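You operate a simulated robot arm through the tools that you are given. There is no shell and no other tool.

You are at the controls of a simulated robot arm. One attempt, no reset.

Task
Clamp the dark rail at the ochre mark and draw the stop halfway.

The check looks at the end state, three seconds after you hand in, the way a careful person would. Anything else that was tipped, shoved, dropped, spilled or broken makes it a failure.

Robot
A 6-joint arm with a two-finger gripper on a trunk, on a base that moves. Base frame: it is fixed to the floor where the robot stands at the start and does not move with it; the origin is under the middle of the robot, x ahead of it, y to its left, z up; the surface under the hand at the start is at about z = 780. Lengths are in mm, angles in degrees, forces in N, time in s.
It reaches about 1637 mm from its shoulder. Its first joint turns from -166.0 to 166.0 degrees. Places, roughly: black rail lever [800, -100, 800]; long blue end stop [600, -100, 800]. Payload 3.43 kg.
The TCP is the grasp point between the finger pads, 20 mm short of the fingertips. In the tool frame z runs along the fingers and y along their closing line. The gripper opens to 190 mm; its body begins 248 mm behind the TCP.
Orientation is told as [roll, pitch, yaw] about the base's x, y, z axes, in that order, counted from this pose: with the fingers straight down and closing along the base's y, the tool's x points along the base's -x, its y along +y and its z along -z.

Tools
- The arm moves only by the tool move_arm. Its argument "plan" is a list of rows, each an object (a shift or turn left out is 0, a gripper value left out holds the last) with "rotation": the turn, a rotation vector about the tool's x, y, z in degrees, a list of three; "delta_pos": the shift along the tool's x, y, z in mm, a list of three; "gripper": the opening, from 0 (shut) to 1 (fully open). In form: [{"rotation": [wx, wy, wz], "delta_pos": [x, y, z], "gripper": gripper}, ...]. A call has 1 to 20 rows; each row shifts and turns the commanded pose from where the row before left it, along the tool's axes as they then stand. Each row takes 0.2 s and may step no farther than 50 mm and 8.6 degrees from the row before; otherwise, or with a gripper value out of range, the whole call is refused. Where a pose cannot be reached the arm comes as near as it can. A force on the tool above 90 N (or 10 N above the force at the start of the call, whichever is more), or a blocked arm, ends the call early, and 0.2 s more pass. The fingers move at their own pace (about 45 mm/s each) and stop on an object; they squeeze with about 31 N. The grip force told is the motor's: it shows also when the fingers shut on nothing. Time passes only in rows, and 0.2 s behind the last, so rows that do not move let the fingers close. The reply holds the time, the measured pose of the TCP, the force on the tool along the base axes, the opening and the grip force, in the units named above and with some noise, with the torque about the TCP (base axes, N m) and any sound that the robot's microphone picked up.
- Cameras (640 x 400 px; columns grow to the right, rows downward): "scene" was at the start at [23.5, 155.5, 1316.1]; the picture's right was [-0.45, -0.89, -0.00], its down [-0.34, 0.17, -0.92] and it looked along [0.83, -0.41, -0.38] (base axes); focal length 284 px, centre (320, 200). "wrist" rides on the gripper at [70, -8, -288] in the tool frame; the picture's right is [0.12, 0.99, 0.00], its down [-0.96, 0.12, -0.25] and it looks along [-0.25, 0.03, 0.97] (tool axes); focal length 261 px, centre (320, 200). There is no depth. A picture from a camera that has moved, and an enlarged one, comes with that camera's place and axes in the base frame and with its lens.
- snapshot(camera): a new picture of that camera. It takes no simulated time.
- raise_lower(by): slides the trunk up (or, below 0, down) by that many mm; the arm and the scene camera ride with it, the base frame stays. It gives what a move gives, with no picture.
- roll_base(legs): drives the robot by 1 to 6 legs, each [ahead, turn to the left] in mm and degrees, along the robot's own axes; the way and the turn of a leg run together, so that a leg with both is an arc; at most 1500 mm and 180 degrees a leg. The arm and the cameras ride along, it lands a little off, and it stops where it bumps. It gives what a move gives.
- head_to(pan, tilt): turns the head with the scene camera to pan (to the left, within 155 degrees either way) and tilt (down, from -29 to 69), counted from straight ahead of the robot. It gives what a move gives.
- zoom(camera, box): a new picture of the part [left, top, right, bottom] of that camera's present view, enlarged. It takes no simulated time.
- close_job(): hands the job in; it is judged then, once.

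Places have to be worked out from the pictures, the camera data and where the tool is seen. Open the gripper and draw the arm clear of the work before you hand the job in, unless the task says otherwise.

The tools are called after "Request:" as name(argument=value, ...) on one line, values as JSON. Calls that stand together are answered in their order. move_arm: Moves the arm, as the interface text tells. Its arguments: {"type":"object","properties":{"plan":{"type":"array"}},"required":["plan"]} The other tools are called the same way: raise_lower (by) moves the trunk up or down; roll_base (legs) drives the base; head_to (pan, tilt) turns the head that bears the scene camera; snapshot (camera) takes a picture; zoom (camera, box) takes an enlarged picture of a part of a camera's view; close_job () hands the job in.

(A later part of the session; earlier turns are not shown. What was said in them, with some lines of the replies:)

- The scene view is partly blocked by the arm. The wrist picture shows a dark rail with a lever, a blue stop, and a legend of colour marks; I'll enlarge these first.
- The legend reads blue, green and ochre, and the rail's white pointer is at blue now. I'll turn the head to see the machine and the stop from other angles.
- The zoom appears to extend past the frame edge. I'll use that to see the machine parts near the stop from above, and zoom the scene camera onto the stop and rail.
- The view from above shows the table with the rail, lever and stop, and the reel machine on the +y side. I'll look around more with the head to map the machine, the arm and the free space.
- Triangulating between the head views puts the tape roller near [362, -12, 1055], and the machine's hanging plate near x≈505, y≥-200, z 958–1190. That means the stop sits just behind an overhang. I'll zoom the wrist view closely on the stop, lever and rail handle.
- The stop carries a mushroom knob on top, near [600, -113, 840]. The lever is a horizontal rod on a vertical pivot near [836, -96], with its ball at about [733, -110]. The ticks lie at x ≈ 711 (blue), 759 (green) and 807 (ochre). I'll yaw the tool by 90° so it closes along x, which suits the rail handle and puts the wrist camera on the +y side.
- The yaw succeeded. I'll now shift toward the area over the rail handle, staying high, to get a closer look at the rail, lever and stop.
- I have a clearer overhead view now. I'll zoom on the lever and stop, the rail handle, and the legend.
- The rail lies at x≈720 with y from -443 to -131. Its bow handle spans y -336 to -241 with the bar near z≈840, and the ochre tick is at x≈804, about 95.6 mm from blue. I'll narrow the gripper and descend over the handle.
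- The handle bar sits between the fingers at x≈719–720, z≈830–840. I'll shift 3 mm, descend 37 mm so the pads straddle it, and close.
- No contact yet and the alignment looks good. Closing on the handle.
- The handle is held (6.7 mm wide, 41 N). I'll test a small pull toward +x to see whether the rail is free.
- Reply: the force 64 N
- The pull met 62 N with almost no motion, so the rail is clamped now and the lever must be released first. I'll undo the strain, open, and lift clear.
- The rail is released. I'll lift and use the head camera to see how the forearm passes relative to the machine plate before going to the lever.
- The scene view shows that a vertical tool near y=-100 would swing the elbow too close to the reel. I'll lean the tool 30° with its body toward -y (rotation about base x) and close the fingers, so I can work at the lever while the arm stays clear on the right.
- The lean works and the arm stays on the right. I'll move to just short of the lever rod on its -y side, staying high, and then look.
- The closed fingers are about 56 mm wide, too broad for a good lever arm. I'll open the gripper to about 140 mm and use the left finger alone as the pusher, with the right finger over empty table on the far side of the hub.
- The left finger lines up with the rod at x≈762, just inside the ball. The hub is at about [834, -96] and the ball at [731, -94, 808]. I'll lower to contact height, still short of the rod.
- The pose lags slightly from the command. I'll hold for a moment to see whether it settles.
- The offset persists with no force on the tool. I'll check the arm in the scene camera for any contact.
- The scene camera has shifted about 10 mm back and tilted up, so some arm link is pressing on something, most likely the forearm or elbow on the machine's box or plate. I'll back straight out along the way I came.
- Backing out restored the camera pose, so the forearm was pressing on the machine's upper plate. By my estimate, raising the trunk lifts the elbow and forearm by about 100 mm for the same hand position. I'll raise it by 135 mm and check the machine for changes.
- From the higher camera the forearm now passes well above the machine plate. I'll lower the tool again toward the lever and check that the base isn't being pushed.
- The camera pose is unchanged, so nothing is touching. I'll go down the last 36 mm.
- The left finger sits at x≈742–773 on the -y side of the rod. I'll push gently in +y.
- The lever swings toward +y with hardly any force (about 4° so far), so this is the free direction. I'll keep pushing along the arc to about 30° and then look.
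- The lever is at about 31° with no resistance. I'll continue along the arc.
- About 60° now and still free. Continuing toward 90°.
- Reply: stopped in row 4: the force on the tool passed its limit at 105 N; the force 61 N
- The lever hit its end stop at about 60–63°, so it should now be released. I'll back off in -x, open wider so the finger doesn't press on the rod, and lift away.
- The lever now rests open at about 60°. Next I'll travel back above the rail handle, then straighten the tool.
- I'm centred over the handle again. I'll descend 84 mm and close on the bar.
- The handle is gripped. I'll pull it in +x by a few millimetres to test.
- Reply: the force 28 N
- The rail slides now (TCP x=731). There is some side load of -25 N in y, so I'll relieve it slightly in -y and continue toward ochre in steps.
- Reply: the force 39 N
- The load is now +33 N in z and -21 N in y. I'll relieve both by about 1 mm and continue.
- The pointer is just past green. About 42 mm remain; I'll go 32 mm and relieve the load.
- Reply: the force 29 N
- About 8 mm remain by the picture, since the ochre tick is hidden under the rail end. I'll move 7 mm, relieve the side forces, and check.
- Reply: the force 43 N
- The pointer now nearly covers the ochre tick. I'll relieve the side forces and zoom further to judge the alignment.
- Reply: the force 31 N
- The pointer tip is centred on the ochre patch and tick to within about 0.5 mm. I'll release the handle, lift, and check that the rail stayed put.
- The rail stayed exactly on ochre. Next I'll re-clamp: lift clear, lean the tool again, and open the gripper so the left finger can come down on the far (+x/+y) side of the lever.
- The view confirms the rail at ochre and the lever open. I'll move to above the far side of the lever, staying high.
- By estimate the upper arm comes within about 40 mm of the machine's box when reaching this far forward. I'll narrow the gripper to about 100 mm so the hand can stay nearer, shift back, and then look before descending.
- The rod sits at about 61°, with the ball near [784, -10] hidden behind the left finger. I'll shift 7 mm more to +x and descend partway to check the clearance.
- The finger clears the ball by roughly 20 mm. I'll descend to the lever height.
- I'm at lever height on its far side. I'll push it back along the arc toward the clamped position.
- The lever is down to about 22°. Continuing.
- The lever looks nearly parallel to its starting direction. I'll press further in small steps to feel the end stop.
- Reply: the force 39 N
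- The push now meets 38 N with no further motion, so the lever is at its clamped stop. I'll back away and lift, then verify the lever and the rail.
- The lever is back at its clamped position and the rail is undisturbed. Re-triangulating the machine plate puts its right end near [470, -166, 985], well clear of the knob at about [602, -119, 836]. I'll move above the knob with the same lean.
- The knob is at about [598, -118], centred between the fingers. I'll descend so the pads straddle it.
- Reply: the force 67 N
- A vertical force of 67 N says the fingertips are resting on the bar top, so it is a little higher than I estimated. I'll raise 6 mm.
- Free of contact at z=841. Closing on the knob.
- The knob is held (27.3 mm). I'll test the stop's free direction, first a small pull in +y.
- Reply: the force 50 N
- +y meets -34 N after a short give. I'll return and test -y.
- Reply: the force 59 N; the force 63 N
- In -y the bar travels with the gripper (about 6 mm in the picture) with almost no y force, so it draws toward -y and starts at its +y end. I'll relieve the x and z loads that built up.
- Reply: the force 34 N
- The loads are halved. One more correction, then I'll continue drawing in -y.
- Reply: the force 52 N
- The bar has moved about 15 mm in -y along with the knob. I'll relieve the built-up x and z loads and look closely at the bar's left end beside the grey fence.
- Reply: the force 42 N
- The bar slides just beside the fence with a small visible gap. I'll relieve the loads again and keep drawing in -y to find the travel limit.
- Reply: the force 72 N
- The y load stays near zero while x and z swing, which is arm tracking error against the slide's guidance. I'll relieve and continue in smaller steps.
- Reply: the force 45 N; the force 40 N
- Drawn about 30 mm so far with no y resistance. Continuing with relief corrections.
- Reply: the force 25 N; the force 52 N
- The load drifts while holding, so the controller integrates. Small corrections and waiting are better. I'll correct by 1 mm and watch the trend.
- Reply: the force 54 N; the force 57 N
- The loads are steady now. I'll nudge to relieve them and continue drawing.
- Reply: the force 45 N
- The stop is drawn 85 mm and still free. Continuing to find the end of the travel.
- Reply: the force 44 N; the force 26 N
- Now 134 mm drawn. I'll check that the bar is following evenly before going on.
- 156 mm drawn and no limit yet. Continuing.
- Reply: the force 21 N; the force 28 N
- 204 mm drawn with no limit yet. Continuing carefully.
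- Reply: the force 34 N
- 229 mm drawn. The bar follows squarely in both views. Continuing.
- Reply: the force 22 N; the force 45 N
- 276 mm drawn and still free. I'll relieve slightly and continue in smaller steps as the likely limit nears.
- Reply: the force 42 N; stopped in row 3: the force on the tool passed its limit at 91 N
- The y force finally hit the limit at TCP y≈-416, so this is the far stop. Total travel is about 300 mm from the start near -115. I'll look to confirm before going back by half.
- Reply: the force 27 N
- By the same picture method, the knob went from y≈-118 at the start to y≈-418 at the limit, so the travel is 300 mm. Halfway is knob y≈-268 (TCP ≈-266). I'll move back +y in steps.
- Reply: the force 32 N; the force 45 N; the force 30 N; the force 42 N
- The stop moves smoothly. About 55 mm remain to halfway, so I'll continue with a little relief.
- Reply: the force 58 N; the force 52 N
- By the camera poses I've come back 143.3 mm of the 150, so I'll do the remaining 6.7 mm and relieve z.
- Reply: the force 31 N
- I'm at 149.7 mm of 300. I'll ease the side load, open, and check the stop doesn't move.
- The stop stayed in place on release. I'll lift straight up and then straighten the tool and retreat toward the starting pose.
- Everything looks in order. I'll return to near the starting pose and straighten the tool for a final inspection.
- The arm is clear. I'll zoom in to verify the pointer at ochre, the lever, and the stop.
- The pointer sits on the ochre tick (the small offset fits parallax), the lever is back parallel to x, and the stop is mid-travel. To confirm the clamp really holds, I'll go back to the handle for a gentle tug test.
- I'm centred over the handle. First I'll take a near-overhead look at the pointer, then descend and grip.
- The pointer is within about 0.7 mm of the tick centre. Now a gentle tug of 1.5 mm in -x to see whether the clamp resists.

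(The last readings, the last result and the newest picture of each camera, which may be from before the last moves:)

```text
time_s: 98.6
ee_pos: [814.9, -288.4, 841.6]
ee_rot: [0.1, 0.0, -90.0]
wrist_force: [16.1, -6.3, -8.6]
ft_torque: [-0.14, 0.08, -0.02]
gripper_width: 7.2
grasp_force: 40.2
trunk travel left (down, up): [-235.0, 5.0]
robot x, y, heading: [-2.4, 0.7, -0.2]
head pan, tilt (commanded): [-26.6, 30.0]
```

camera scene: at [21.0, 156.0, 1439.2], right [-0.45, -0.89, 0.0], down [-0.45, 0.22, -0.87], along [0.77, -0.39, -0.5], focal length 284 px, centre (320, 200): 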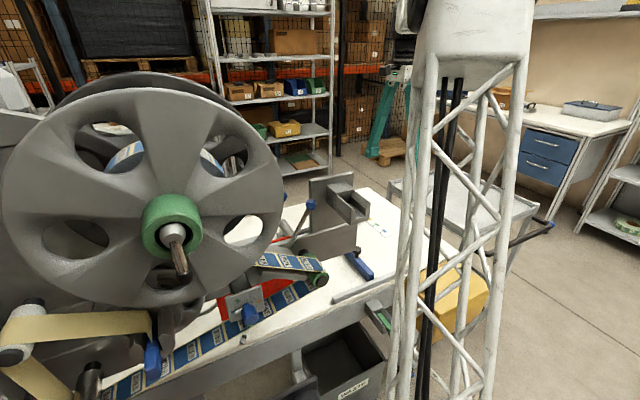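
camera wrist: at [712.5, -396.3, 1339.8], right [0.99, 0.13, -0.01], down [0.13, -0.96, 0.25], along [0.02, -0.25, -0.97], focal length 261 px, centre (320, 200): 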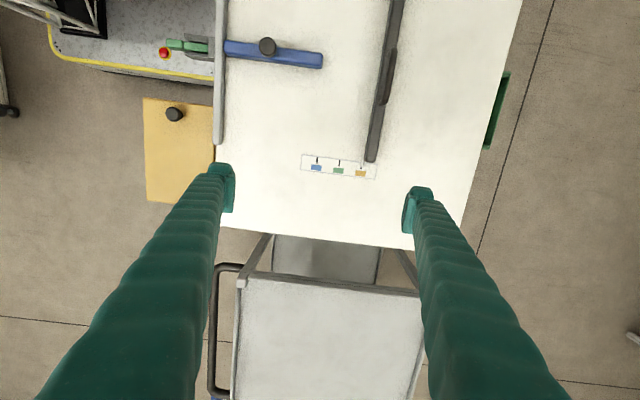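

The rail resists with 16 N, where an unclamped rail gave about 1 N, so the clamp holds. I'll undo the tug, release, and lift away.

Request:
move_arm(plan=[{"delta_pos": [0, 1.5, 0]}, {}, {"gripper": 0.2}, {"gripper": 0.35}, {"gripper": 0.35}, {"gripper": 0.35}, {"gripper": 0.35}])

Request:
move_arm(plan=[{"delta_pos": [0, 0, -40], "gripper": 0.35}, {"delta_pos": [0, 0, -40], "gripper": 0.35}, {"delta_pos": [-35.6, -19.6, -26.6], "gripper": 0.35}, {"delta_pos": [-35.6, -19.6, -26.6], "gripper": 0.6}, {"delta_pos": [-35.6, -19.6, -26.6], "gripper": 0.8}, {"delta_pos": [-35.6, -19.6, -26.6], "gripper": 1.0}, {"delta_pos": [-35.6, -19.6, -26.6], "gripper": 1.0}, {}, {}])

Request:
zoom(camera="wrist", box=[330, 150, 390, 185])

Request:
zoom(camera="wrist", box=[200, 0, 500, 10])

Request:
snapshot(camera="scene")

```text
time_s: 100.2
ee_pos: [813.9, -287.7, 843.0]
ee_rot: [0.0, 0.0, -90.0]
wrist_force: [-0.1, 0.3, -0.5]
ft_torque: [0.0, -0.02, 0.01]
gripper_width: 66.6
grasp_force: 0.1
trunk travel left (down, up): [-235.0, 5.0]
robot x, y, heading: [-2.0, 1.1, -0.2]
head pan, tilt (commanded): [-26.6, 30.0]
```

```text
time_s: 102.2
ee_pos: [715.4, -464.0, 1059.0]
ee_rot: [0.1, 0.1, -90.0]
wrist_force: [0.2, 0.2, -0.8]
ft_torque: [0.01, 0.01, 0.02]
gripper_width: 188.8
grasp_force: 0.0
trunk travel left (down, up): [-235.0, 5.0]
robot x, y, heading: [4.5, 3.9, -0.1]
head pan, tilt (commanded): [-26.6, 30.0]
```

```text
10.67 times, centred on (360, 168) of wrist
camera zoom: at [705.9, -394.4, 1344.4], right [0.99, 0.12, 0.0], down [0.12, -0.96, 0.25], along [0.03, -0.25, -0.97], focal length 2780 px, centre (-107, 547)
```

zoom: 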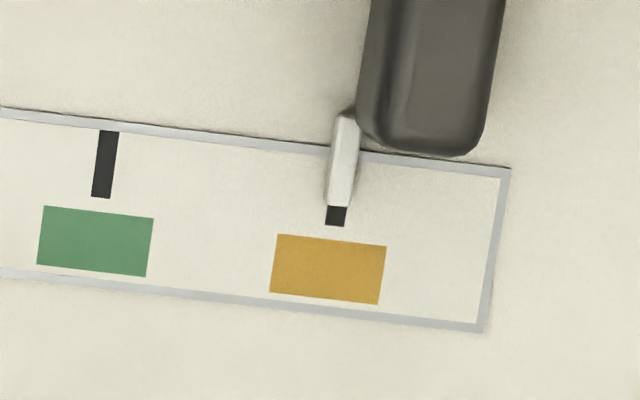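

```text
2.13 times, centred on (350, 5) of wrist
camera zoom: at [705.9, -394.4, 1344.4], right [0.99, 0.12, 0.0], down [0.12, -0.96, 0.25], along [0.03, -0.25, -0.97], focal length 556 px, centre (256, 616)
```

zoom: 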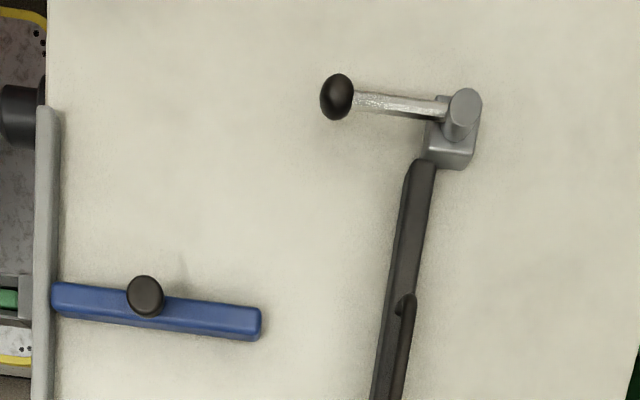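

```text
taken
camera scene: at [21.0, 156.0, 1439.2], right [-0.45, -0.89, 0.0], down [-0.45, 0.23, -0.87], along [0.77, -0.39, -0.5], focal length 284 px, centre (320, 200)
```

scene: 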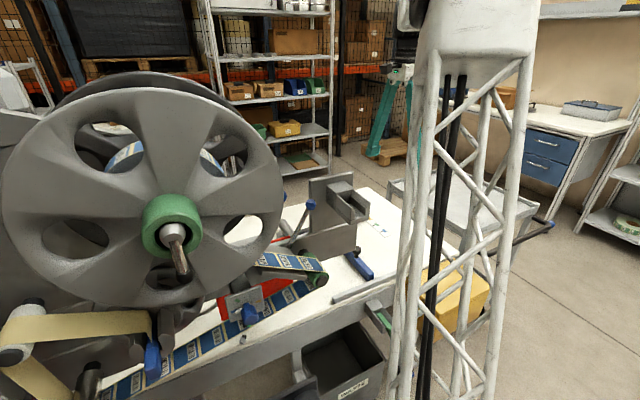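

The clamp resisted the tug with the lever still at its stop, and the pointer remains on the ochre tick within about 1 mm. The stop is halfway (150 of 300 mm), the machine looks unchanged, and the gripper is open and clear. I'm handing in the job.

Request:
close_job()

```text
The job is handed in.
```

I've handed the job in with the dark rail clamped at the ochre mark and the blue stop drawn halfway. I haven't seen how the check judged it.

- **Rail:** The lever was clamped at the start, so I opened it, slid the rail from blue to ochre, and pressed the lever back to its end stop. The white pointer is within about 1 mm of the ochre tick. My last check of the clamp appears to have shifted the rail about 1.5 mm, from just past the tick to just short of it. The clamp then held a small tug at 16 N, while the unclamped rail moved at about 1 N.
- **Stop:** It slides toward -y. I drew it to its far limit, found about 300 mm of travel, and brought it back 150 mm.
- **Contact with the machine:** Early on, while I was lowering toward the lever, part of the arm pressed against something. It was most likely the forearm on the machine's overhanging plate, and it tilted the robot back slightly. I backed out and raised the trunk before going on. The later pictures show no change to the machine, but I can't rule out a small shift.

The gripper is open and the arm is back near its starting position, clear of the work. I left the trunk raised by 135 mm.
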